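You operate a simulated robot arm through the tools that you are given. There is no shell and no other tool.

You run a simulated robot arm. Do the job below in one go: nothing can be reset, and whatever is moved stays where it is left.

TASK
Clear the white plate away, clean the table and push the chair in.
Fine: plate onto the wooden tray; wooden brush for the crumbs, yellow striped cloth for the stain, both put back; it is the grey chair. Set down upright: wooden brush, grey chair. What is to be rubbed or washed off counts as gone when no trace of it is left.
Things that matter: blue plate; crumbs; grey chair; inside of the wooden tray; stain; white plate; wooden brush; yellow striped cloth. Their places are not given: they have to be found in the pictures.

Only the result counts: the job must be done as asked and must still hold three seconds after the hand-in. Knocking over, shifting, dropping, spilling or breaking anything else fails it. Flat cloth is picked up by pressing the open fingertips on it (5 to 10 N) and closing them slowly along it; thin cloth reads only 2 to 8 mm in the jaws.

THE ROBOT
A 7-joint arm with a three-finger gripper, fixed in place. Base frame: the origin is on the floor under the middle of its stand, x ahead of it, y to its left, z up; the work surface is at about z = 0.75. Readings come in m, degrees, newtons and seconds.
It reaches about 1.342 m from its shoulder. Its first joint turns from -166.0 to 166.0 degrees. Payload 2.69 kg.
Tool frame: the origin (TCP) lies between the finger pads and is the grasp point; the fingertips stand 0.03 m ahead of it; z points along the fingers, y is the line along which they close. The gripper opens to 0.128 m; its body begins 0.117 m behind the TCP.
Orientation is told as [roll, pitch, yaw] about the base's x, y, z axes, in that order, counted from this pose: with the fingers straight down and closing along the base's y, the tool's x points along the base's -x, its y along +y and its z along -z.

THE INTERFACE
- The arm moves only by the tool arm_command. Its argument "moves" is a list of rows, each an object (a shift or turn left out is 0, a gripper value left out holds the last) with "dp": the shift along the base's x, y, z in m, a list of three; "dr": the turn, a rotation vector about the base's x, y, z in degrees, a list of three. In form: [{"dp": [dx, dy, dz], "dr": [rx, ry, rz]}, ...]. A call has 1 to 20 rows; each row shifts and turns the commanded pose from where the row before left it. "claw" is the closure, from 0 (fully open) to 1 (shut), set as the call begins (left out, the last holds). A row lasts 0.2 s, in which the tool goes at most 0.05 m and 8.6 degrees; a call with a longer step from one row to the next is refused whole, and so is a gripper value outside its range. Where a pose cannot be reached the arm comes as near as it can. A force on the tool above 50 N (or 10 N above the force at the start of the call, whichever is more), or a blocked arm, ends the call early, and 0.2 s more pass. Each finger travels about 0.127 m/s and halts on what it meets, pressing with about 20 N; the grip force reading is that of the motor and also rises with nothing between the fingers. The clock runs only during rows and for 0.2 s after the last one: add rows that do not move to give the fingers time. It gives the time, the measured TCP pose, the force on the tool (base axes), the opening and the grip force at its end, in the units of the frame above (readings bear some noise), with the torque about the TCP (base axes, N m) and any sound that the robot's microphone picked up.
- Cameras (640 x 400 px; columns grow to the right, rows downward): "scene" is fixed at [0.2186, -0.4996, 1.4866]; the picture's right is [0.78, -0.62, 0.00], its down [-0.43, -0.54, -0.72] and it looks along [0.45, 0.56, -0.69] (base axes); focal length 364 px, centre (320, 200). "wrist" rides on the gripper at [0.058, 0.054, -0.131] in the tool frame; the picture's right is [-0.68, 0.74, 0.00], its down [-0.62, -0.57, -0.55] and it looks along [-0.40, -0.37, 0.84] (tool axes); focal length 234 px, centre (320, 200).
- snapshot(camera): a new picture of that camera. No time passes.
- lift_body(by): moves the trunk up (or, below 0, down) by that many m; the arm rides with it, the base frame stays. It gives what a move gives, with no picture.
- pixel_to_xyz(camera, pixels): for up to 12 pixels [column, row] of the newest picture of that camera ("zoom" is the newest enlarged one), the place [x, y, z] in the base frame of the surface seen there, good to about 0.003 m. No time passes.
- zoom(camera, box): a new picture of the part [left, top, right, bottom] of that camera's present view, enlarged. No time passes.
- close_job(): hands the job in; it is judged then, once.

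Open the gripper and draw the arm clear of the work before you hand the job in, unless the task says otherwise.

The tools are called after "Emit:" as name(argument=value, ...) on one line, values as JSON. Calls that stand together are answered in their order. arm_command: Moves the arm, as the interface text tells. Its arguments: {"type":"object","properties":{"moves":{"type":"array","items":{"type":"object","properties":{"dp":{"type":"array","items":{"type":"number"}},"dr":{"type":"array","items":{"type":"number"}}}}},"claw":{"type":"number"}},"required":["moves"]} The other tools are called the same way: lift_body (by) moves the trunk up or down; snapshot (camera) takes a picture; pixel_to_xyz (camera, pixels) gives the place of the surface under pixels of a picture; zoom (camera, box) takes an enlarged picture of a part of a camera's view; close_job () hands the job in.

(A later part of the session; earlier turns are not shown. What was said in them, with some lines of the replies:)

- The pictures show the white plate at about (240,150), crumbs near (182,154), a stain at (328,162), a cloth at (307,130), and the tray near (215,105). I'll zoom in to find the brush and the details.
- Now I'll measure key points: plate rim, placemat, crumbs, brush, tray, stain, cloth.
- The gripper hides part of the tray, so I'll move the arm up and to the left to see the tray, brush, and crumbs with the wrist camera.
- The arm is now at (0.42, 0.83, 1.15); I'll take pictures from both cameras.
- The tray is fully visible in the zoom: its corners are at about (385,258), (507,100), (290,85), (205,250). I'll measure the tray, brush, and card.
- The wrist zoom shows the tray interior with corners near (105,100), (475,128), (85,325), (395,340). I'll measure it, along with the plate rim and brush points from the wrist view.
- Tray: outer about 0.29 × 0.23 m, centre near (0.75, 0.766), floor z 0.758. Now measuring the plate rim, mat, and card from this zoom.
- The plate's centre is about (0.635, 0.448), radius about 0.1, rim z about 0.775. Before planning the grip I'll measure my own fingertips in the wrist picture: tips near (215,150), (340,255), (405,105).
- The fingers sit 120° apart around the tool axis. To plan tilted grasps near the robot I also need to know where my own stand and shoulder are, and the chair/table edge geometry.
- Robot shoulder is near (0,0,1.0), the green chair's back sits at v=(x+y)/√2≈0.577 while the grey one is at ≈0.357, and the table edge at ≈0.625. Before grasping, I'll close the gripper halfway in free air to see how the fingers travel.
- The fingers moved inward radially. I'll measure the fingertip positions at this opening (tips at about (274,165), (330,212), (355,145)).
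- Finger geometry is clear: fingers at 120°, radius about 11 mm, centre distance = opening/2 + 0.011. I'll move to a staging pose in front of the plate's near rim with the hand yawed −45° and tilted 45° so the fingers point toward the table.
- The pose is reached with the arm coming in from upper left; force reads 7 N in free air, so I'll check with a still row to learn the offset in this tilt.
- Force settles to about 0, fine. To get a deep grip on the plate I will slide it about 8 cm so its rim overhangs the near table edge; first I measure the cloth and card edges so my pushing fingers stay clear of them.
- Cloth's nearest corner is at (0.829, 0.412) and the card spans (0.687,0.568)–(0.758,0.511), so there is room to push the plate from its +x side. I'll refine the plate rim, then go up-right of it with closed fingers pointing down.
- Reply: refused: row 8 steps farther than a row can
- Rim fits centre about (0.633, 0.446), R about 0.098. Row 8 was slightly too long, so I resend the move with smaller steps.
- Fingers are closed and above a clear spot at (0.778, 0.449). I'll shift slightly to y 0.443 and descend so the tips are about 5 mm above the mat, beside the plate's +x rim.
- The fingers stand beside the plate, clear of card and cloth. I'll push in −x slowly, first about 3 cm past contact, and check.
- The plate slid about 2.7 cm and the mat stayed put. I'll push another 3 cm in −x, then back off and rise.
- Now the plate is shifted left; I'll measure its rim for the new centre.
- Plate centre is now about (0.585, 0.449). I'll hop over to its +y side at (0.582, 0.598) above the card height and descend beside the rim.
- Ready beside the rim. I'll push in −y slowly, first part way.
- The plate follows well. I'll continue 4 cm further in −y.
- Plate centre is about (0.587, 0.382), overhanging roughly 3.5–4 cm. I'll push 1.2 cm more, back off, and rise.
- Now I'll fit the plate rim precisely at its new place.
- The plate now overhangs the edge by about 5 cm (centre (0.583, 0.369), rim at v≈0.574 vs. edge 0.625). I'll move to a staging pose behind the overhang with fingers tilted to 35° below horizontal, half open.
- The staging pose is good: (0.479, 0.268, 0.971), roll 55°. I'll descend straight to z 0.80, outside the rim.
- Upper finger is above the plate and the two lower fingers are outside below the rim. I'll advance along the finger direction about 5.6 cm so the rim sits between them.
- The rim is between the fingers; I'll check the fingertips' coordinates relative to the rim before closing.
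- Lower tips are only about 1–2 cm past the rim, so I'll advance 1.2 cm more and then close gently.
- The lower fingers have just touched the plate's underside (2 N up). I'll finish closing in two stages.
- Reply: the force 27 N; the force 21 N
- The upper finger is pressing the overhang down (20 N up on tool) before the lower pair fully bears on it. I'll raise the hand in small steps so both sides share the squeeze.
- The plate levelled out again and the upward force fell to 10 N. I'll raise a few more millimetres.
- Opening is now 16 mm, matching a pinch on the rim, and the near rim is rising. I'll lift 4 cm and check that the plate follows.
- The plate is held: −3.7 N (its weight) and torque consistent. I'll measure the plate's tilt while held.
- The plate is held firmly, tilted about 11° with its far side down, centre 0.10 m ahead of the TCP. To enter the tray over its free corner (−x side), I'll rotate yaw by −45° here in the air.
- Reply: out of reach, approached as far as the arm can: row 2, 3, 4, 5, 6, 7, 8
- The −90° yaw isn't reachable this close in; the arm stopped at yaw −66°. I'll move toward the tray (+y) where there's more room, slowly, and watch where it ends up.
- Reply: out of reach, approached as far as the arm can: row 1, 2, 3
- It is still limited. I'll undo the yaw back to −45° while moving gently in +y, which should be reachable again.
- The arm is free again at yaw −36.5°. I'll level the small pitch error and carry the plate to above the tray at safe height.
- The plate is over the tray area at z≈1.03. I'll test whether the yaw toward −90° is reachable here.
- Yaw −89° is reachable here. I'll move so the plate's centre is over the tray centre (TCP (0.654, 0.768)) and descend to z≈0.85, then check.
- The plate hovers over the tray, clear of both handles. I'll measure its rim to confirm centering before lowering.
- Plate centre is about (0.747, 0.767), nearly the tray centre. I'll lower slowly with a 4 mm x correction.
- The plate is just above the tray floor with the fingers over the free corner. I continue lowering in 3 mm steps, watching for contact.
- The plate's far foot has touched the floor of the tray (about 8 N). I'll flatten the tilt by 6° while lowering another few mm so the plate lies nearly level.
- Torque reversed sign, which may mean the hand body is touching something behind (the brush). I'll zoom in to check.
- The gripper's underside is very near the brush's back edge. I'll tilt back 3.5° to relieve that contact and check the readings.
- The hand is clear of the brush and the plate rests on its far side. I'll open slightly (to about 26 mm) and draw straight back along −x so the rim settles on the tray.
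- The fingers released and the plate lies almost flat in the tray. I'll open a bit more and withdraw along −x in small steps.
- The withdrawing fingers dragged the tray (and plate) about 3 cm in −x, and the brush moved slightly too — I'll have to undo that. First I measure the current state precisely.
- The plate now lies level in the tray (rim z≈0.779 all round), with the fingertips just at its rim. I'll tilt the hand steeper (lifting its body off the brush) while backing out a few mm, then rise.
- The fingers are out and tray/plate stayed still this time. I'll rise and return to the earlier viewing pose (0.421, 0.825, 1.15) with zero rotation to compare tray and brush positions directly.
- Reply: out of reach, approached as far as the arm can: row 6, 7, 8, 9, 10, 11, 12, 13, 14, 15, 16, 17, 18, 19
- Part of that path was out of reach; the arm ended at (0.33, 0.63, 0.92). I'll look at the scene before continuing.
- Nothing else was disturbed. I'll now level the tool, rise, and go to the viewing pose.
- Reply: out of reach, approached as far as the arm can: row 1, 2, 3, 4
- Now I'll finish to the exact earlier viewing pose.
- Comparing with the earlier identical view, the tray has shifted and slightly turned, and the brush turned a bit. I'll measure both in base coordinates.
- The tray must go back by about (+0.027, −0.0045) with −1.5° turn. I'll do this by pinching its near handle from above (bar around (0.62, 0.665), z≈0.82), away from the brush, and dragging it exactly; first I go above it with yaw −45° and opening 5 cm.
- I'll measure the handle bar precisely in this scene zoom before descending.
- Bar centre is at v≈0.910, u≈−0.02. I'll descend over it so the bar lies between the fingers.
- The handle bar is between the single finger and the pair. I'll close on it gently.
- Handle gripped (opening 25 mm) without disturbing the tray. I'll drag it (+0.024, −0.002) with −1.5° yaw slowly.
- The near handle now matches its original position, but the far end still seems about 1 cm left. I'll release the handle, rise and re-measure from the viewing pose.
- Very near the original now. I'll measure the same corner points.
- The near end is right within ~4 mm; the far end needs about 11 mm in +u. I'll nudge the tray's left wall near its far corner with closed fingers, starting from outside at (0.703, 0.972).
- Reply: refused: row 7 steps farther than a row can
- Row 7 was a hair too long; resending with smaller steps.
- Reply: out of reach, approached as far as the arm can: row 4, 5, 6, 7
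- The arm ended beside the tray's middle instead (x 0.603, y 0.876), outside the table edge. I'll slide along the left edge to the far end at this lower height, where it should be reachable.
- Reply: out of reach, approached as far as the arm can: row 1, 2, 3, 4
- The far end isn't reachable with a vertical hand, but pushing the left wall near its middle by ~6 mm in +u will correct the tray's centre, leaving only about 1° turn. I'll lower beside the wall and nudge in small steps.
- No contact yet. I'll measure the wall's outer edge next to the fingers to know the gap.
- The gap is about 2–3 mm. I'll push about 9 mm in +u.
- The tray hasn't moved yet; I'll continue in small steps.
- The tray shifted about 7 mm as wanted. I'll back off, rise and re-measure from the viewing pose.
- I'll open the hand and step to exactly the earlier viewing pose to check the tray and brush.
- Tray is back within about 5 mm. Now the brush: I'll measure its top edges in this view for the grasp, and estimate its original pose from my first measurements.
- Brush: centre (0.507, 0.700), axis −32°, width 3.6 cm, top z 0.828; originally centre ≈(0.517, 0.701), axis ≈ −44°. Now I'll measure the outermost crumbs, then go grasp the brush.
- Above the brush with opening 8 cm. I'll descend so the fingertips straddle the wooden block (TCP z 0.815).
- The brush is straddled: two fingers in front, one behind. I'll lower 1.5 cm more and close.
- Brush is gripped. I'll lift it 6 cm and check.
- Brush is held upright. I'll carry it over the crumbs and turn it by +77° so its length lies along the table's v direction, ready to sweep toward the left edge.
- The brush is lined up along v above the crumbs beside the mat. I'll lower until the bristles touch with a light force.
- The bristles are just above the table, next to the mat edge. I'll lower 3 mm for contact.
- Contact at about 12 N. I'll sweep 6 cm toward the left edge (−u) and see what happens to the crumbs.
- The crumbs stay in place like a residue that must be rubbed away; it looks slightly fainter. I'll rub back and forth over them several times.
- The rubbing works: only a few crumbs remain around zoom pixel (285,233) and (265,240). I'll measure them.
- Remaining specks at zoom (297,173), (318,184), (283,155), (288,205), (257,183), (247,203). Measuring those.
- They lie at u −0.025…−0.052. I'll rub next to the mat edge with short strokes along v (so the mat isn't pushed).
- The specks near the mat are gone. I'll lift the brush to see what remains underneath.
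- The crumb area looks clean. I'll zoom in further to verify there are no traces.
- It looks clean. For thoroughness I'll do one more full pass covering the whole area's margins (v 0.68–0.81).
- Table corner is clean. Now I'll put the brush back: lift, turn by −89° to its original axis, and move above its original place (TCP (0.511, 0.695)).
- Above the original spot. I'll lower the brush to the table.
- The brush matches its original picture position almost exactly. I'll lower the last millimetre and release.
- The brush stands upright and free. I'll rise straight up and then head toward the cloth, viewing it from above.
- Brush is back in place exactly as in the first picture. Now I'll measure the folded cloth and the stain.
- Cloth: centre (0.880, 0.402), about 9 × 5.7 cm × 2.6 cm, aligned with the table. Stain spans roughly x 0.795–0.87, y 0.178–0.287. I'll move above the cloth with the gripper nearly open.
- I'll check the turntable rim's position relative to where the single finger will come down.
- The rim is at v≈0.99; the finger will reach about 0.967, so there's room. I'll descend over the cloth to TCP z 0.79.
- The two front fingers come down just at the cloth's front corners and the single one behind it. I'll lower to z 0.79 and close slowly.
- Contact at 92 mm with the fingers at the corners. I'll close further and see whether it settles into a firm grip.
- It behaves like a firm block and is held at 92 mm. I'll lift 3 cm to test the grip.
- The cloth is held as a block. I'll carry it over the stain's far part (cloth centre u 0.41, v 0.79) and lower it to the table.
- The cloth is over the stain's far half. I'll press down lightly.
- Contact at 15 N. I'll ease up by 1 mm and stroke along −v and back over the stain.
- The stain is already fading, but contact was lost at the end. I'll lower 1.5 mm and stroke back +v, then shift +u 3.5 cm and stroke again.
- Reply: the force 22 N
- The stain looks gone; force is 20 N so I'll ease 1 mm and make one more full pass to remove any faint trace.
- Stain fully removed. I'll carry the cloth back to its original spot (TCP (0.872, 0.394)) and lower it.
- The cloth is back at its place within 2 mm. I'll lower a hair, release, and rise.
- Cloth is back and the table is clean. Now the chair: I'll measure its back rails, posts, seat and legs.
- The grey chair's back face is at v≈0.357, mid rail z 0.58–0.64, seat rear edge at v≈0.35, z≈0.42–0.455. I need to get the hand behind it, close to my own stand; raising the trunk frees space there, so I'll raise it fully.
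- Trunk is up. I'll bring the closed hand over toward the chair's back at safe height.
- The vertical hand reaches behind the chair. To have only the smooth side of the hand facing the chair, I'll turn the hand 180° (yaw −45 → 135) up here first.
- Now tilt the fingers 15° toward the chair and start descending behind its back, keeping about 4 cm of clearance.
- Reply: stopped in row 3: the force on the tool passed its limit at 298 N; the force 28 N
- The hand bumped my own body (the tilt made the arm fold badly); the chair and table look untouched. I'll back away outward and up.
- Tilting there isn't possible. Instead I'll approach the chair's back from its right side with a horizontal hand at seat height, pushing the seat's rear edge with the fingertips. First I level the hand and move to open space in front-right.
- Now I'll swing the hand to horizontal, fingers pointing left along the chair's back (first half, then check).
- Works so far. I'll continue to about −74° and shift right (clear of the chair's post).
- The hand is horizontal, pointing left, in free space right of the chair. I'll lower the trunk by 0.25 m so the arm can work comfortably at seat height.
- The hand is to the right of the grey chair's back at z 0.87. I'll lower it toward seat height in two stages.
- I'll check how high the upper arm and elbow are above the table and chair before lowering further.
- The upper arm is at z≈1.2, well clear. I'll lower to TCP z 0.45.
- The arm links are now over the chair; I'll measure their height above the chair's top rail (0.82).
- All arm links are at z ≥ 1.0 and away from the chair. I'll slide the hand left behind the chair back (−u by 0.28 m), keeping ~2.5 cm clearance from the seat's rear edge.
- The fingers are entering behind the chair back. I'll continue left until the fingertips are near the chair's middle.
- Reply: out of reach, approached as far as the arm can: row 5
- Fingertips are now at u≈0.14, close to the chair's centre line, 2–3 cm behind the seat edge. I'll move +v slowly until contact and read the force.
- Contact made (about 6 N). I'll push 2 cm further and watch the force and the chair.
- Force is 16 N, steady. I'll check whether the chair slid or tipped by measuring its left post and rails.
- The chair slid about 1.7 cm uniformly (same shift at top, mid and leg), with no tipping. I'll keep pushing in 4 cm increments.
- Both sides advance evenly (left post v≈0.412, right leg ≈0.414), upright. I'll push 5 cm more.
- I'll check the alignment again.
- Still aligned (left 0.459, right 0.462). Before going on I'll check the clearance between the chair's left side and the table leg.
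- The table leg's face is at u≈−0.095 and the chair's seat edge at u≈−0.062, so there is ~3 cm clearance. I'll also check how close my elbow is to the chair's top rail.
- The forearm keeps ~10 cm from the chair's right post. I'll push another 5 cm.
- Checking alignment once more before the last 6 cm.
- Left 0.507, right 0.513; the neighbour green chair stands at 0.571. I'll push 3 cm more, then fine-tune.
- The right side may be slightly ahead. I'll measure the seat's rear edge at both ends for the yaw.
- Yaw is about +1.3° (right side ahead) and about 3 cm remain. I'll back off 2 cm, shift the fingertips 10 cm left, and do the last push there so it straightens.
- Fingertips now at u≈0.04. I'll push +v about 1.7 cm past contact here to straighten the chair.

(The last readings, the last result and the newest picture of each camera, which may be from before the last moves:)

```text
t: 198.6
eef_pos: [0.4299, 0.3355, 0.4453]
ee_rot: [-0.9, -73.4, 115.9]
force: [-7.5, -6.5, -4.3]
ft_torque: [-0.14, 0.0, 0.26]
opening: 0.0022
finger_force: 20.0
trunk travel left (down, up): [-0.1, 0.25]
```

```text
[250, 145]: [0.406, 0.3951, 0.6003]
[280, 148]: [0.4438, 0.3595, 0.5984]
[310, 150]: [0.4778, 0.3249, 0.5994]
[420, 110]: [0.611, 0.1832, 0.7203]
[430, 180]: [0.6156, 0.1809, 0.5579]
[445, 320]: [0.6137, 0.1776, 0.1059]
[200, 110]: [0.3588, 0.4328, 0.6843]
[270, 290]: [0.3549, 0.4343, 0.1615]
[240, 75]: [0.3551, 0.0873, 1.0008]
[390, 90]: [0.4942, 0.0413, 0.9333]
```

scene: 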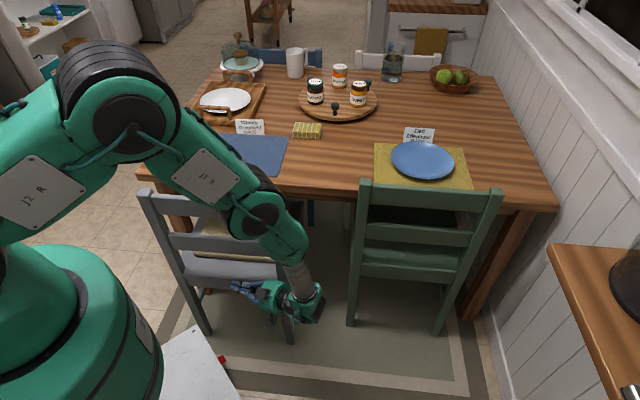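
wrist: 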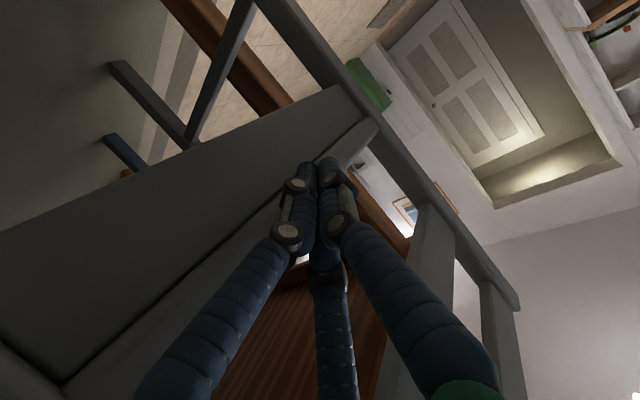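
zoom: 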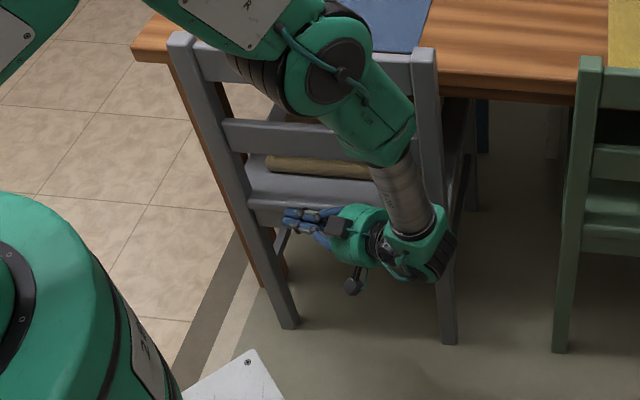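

The chair is straight now (left post 0.559, right 0.561), about 1 cm short of the green chair's line. I'll do a last small push at its centre.

Emit:
arm_command(moves=[{"dp": [-0.006, -0.006, 0]}, {"dp": [-0.005, -0.005, 0]}, {"dp": [0.0177, -0.0177, 0]}, {"dp": [0.0177, -0.0177, 0]}, {"dp": [0.016, -0.016, 0]}, {"dp": [0.004, 0.004, 0]}, {"dp": [0.004, 0.004, 0]}, {"dp": [0.004, 0.004, 0]}, {"dp": [0.003, 0.003, 0]}, {"dp": [0.0025, 0.0025, 0]}, {"dp": [0, 0, 0]}])

Emit:
zoom(camera="scene", box=[120, 150, 340, 350])

Emit:
pixel_to_xyz(camera="zoom", pixels=[[250, 140], [280, 143], [310, 145], [425, 105], [440, 300], [200, 100], [270, 285], [220, 65], [600, 90], [600, 155], [560, 330]])

```text
t: 201.0
eef_pos: [0.4856, 0.2909, 0.4451]
ee_rot: [-0.5, -73.6, 115.6]
force: [-15.5, -10.9, -3.0]
ft_torque: [-0.08, 0.01, 0.52]
opening: 0.0019
finger_force: 20.1
trunk travel left (down, up): [-0.1, 0.25]
```

```text
2.00 times, centred on (230, 250) of scene
```

zoom: 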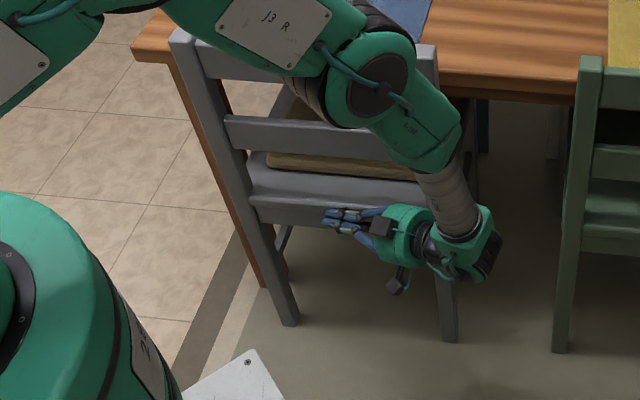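

```text
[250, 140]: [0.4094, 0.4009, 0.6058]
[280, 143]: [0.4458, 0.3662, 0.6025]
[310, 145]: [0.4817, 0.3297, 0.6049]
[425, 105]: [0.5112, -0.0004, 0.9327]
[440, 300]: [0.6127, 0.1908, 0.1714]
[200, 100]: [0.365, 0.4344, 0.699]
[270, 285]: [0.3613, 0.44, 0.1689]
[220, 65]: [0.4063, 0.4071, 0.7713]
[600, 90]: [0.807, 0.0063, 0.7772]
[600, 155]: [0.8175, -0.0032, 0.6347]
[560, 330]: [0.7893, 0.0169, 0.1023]
```

The grey chair is now within a few mm of the green chair's line and square to the table. I'll back the hand away from the chair and slide it out to the right.

Emit:
arm_command(moves=[{"dp": [-0.01, -0.01, 0]}, {"dp": [-0.02, -0.02, 0]}, {"dp": [-0.025, -0.025, 0]}, {"dp": [-0.025, -0.025, 0]}, {"dp": [-0.025, -0.025, 0]}, {"dp": [0.025, -0.025, 0]}, {"dp": [0.03, -0.03, 0]}, {"dp": [0.03, -0.03, 0]}, {"dp": [0.03, -0.03, 0]}, {"dp": [0.03, -0.03, 0]}, {"dp": [0.03, -0.03, 0]}, {"dp": [0, 0, 0]}])

Emit:
snapshot(camera="scene")

```text
t: 203.6
eef_pos: [0.5553, 0.0108, 0.4442]
ee_rot: [-0.6, -73.6, 115.8]
force: [0.0, -0.1, -0.2]
ft_torque: [0.02, -0.02, -0.01]
opening: 0.0024
finger_force: 20.1
trunk travel left (down, up): [-0.1, 0.25]
```

```text
taken
```

scene: 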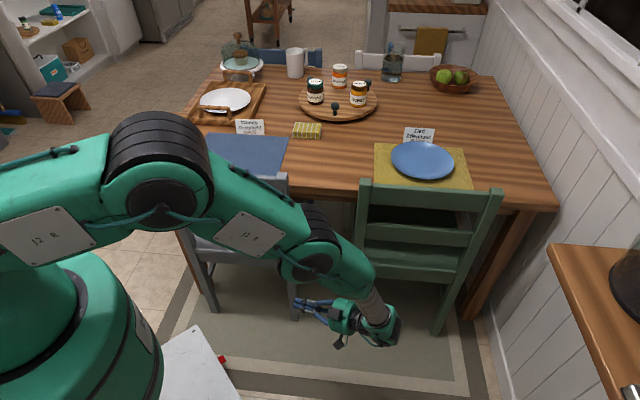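

The hand is clear to the right of the chair. I'll raise it straight up with a slight move away.

Emit:
arm_command(moves=[{"dp": [-0.005, -0.015, 0.03]}, {"dp": [-0.005, -0.015, 0.04]}, {"dp": [-0.005, -0.015, 0.04]}, {"dp": [0, -0.01, 0.045]}, {"dp": [0, 0, 0.045]}, {"dp": [0, 0, 0.045]}, {"dp": [0, 0, 0.045]}, {"dp": [0, 0, 0.045]}, {"dp": [0, 0, 0.045]}, {"dp": [0, 0, 0.045]}, {"dp": [0, 0, 0.045]}, {"dp": [0, 0, 0.045]}, {"dp": [0, 0, 0]}])

Emit:
snapshot(camera="scene")

```text
t: 206.4
eef_pos: [0.5433, -0.044, 0.9632]
ee_rot: [-0.7, -73.6, 115.7]
force: [-0.4, 0.3, -0.1]
ft_torque: [-0.03, -0.03, -0.05]
opening: 0.0023
finger_force: 19.8
trunk travel left (down, up): [-0.1, 0.25]
```

```text
taken
```

scene: 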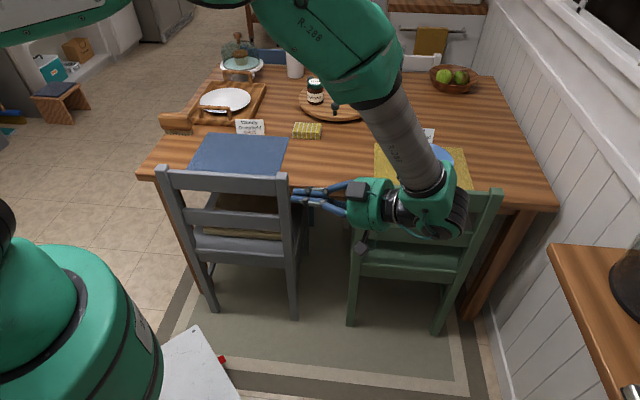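

The chair is pushed in. I'll raise the arm further, bring the hand back to vertical, and open it, away from the work.

Emit:
arm_command(moves=[{"dp": [-0.01, 0, 0.03]}, {"dp": [-0.01, 0, 0.04]}, {"dp": [-0.01, 0, 0.04], "dr": [-7.41, -3.46, 0]}, {"dp": [-0.01, 0, 0.04], "dr": [-7.41, -3.46, 0]}, {"dp": [-0.01, 0, 0.02], "dr": [-7.41, -3.46, 0]}, {"dp": [-0.01, 0, 0], "dr": [-7.41, -3.46, 0]}, {"dp": [-0.01, 0, 0], "dr": [-7.41, -3.46, 0]}, {"dp": [-0.01, 0, 0], "dr": [-7.41, -3.46, 0]}, {"dr": [-7.41, -3.46, 0]}, {"dr": [-7.41, -3.46, 0]}, {"dr": [-7.2, -3.3, 0]}, {"dp": [0, 0, 0]}])

Emit:
snapshot(camera="scene")

Emit:
snapshot(camera="wrist")

```text
t: 209.0
eef_pos: [0.4613, -0.0451, 1.1301]
ee_rot: [0.0, -0.2, 115.2]
force: [-0.2, 0.7, 0.2]
ft_torque: [-0.04, -0.03, -0.05]
opening: 0.0022
finger_force: 20.1
trunk travel left (down, up): [-0.1, 0.25]
```

```text
taken
```

scene: 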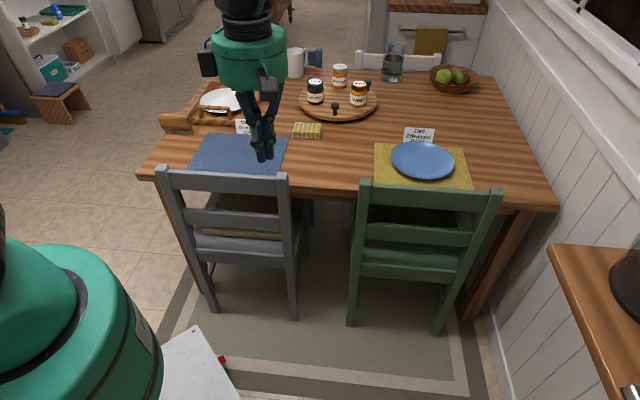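

```text
taken
```

wrist: 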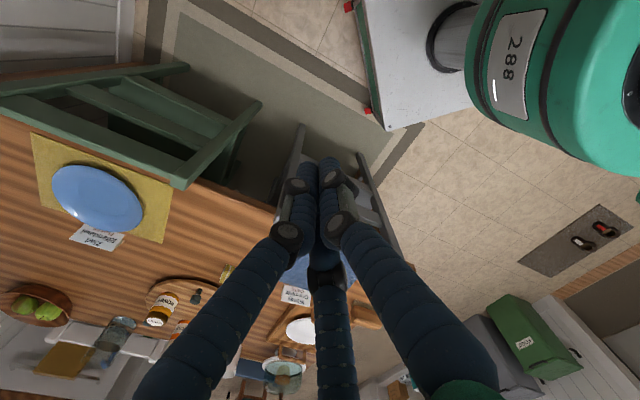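

Chair stands upright in line with the green one. I'll open the gripper, move the arm off to the right, and inspect everything.

Emit:
arm_command(moves=[{"dp": [0, -0.03, 0.01]}, {"dp": [0, -0.04, 0.01]}, {"dp": [0, -0.04, 0.01]}, {"dp": [-0.01, -0.04, 0]}, {"dp": [-0.01, -0.04, 0]}, {"dp": [0, 0, 0]}, {"dp": [0, 0, 0]}], claw=0)

Emit:
snapshot(camera="scene")

Emit:
zoom(camera="scene", box=[130, 60, 290, 180])

Emit:
zoom(camera="scene", box=[270, 100, 390, 190])

Emit:
zoom(camera="scene", box=[130, 150, 330, 340])

```text
t: 210.6
eef_pos: [0.4411, -0.234, 1.1588]
ee_rot: [0.2, -0.2, 115.1]
force: [-1.1, -0.2, 0.1]
ft_torque: [0.03, 0.02, 0.04]
opening: 0.1278
finger_force: 0.1
trunk travel left (down, up): [-0.1, 0.25]
```

```text
taken
```

scene: 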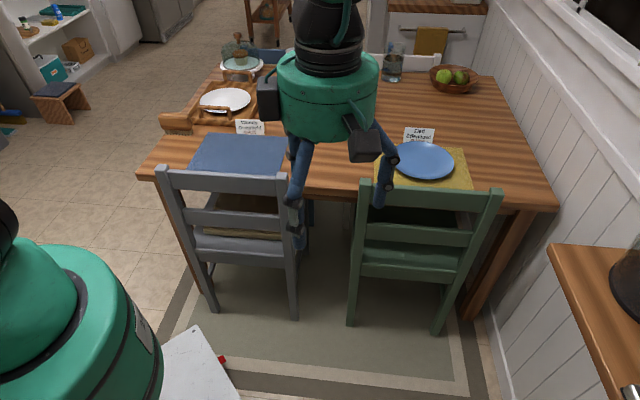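

```text
3.33 times, centred on (210, 120) of scene
```

zoom: 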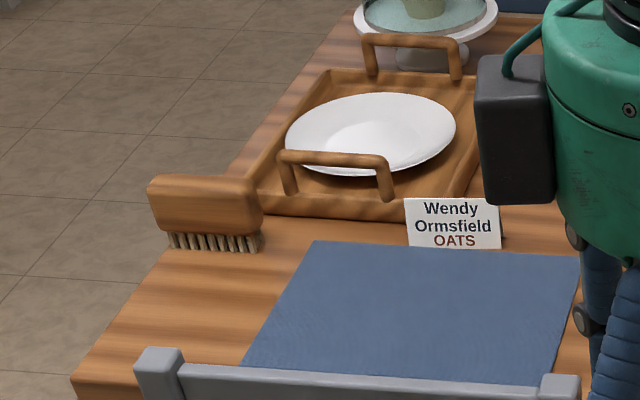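

```text
4.44 times, centred on (330, 145) of scene
```

zoom: 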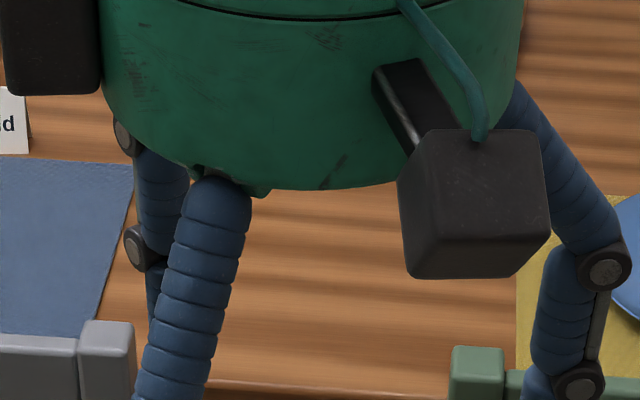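

```text
2.11 times, centred on (230, 245) of scene
```

zoom: 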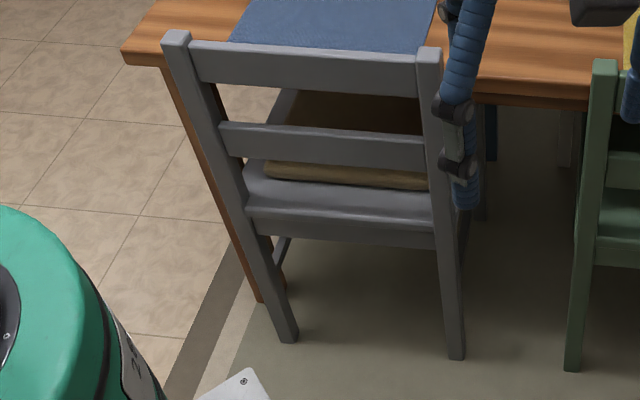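

Tray, plate, brush and chair look right. The arm blocks the middle of the table, so I'll move it to the left side at height for a last check of the stain area and cloth.

Emit:
arm_command(moves=[{"dp": [0.0075, 0.042, 0]}, {"dp": [0.0075, 0.042, 0]}, {"dp": [0.0075, 0.042, 0]}, {"dp": [0.0075, 0.042, 0]}, {"dp": [0.0075, 0.042, 0]}, {"dp": [0.0075, 0.042, 0]}, {"dp": [0.0075, 0.042, 0]}, {"dp": [0.0075, 0.042, 0]}, {"dp": [-0.008, 0.042, 0]}, {"dp": [-0.008, 0.042, 0]}, {"dp": [-0.008, 0.042, 0]}, {"dp": [-0.008, 0.042, 0]}, {"dp": [-0.008, 0.042, 0]}, {"dp": [-0.008, 0.042, 0]}, {"dp": [-0.008, 0.042, 0]}, {"dp": [-0.008, 0.042, 0]}, {"dp": [-0.008, 0.042, 0]}, {"dp": [0, 0, 0]}])

Emit:
snapshot(camera="scene")

Emit:
zoom(camera="scene", box=[270, 100, 390, 190])

Emit:
snapshot(camera="wrist")

```text
t: 214.4
eef_pos: [0.4314, 0.4832, 1.1606]
ee_rot: [0.1, -0.2, 115.2]
force: [0.0, 0.5, 0.3]
ft_torque: [-0.04, -0.03, -0.01]
opening: 0.1278
finger_force: 0.0
trunk travel left (down, up): [-0.1, 0.25]
```

```text
taken
```

scene: 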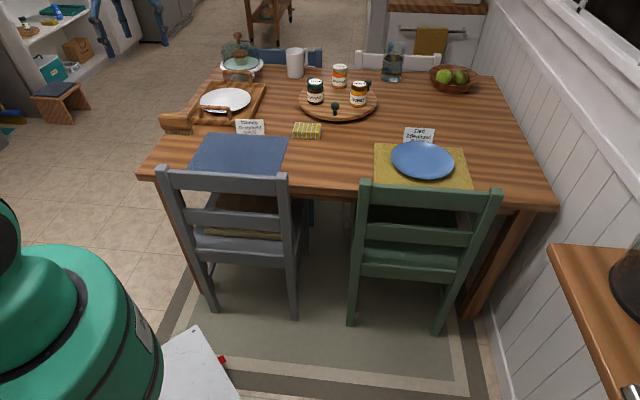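

```text
4.44 times, centred on (330, 145) of scene
```

zoom: 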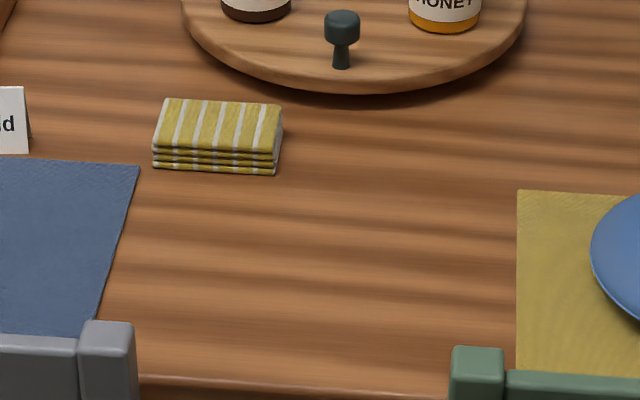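

```text
taken
```

wrist: 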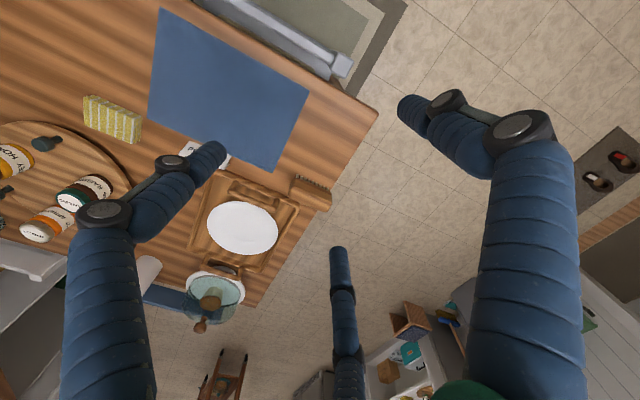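

Everything is visible now: stain area clean, cloth in place, chair pushed in. One last close look at the crumb corner and the plate in the tray.

Emit:
zoom(camera="wrist", box=[270, 70, 390, 190])

Emit:
zoom(camera="scene", box=[140, 60, 300, 180])

Emit:
pixel_to_xyz(camera="scene", pixels=[[170, 178], [280, 184], [200, 217], [270, 223], [205, 290], [295, 300], [225, 100], [245, 100]])

```text
3.33 times, centred on (330, 130) of wrist
```

zoom: 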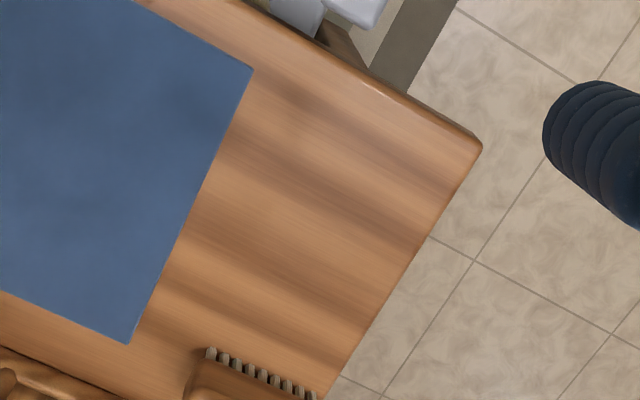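

```text
3.33 times, centred on (220, 120) of scene
```

zoom: 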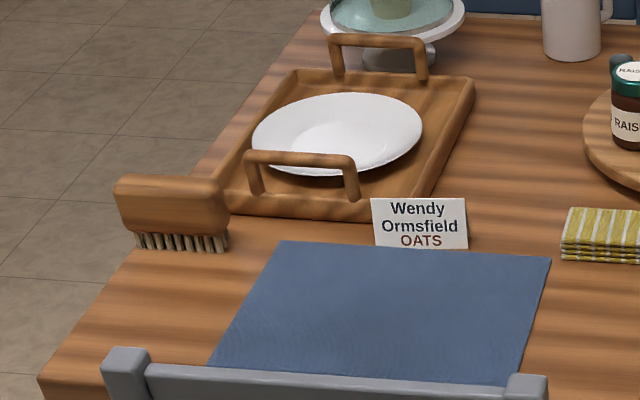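

```text
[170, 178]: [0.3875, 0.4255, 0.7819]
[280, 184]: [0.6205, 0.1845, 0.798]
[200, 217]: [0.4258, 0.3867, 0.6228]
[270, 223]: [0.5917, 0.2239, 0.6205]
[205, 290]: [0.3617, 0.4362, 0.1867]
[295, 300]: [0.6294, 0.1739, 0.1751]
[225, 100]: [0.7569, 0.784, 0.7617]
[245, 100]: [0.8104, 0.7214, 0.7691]
```

All checks pass: the crumb corner and stain area are clean, the plate lies in the tray, and the brush stands upright in its place. The cloth is back, the chair is upright and pushed in, and the gripper is open and clear. I hand the job in.

Emit:
close_job()

```text
The job is handed in.
```

I finished the job and handed it in; the last pictures show everything where you asked.

- **Plate:** the white plate lies flat in the wooden tray.
- **Crumbs and stain:** I rubbed the crumbs off with the brush and the stain off with the yellow striped cloth. Close-up pictures show no trace of either.
- **Brush and cloth:** both are back in their places, and the brush stands upright. The cloth sits within a few millimetres of where it was, turned by about 2°.
- **Grey chair:** it is upright, square to the table and pushed in level with the green chair.

Three things went wrong along the way:

- **Tray:** pulling my fingers out from under the plate dragged the tray about 3 cm. I moved it back to within about 5–10 mm of its original position, with about 1° of turn left.
- **Brush:** the hand also nudged the brush at that point, and I put it back when I returned it.
- **Arm:** while I was getting behind the chair, the hand hit my own body (the force limit tripped at 298 N). In the pictures, the chair and table were not moved by it.
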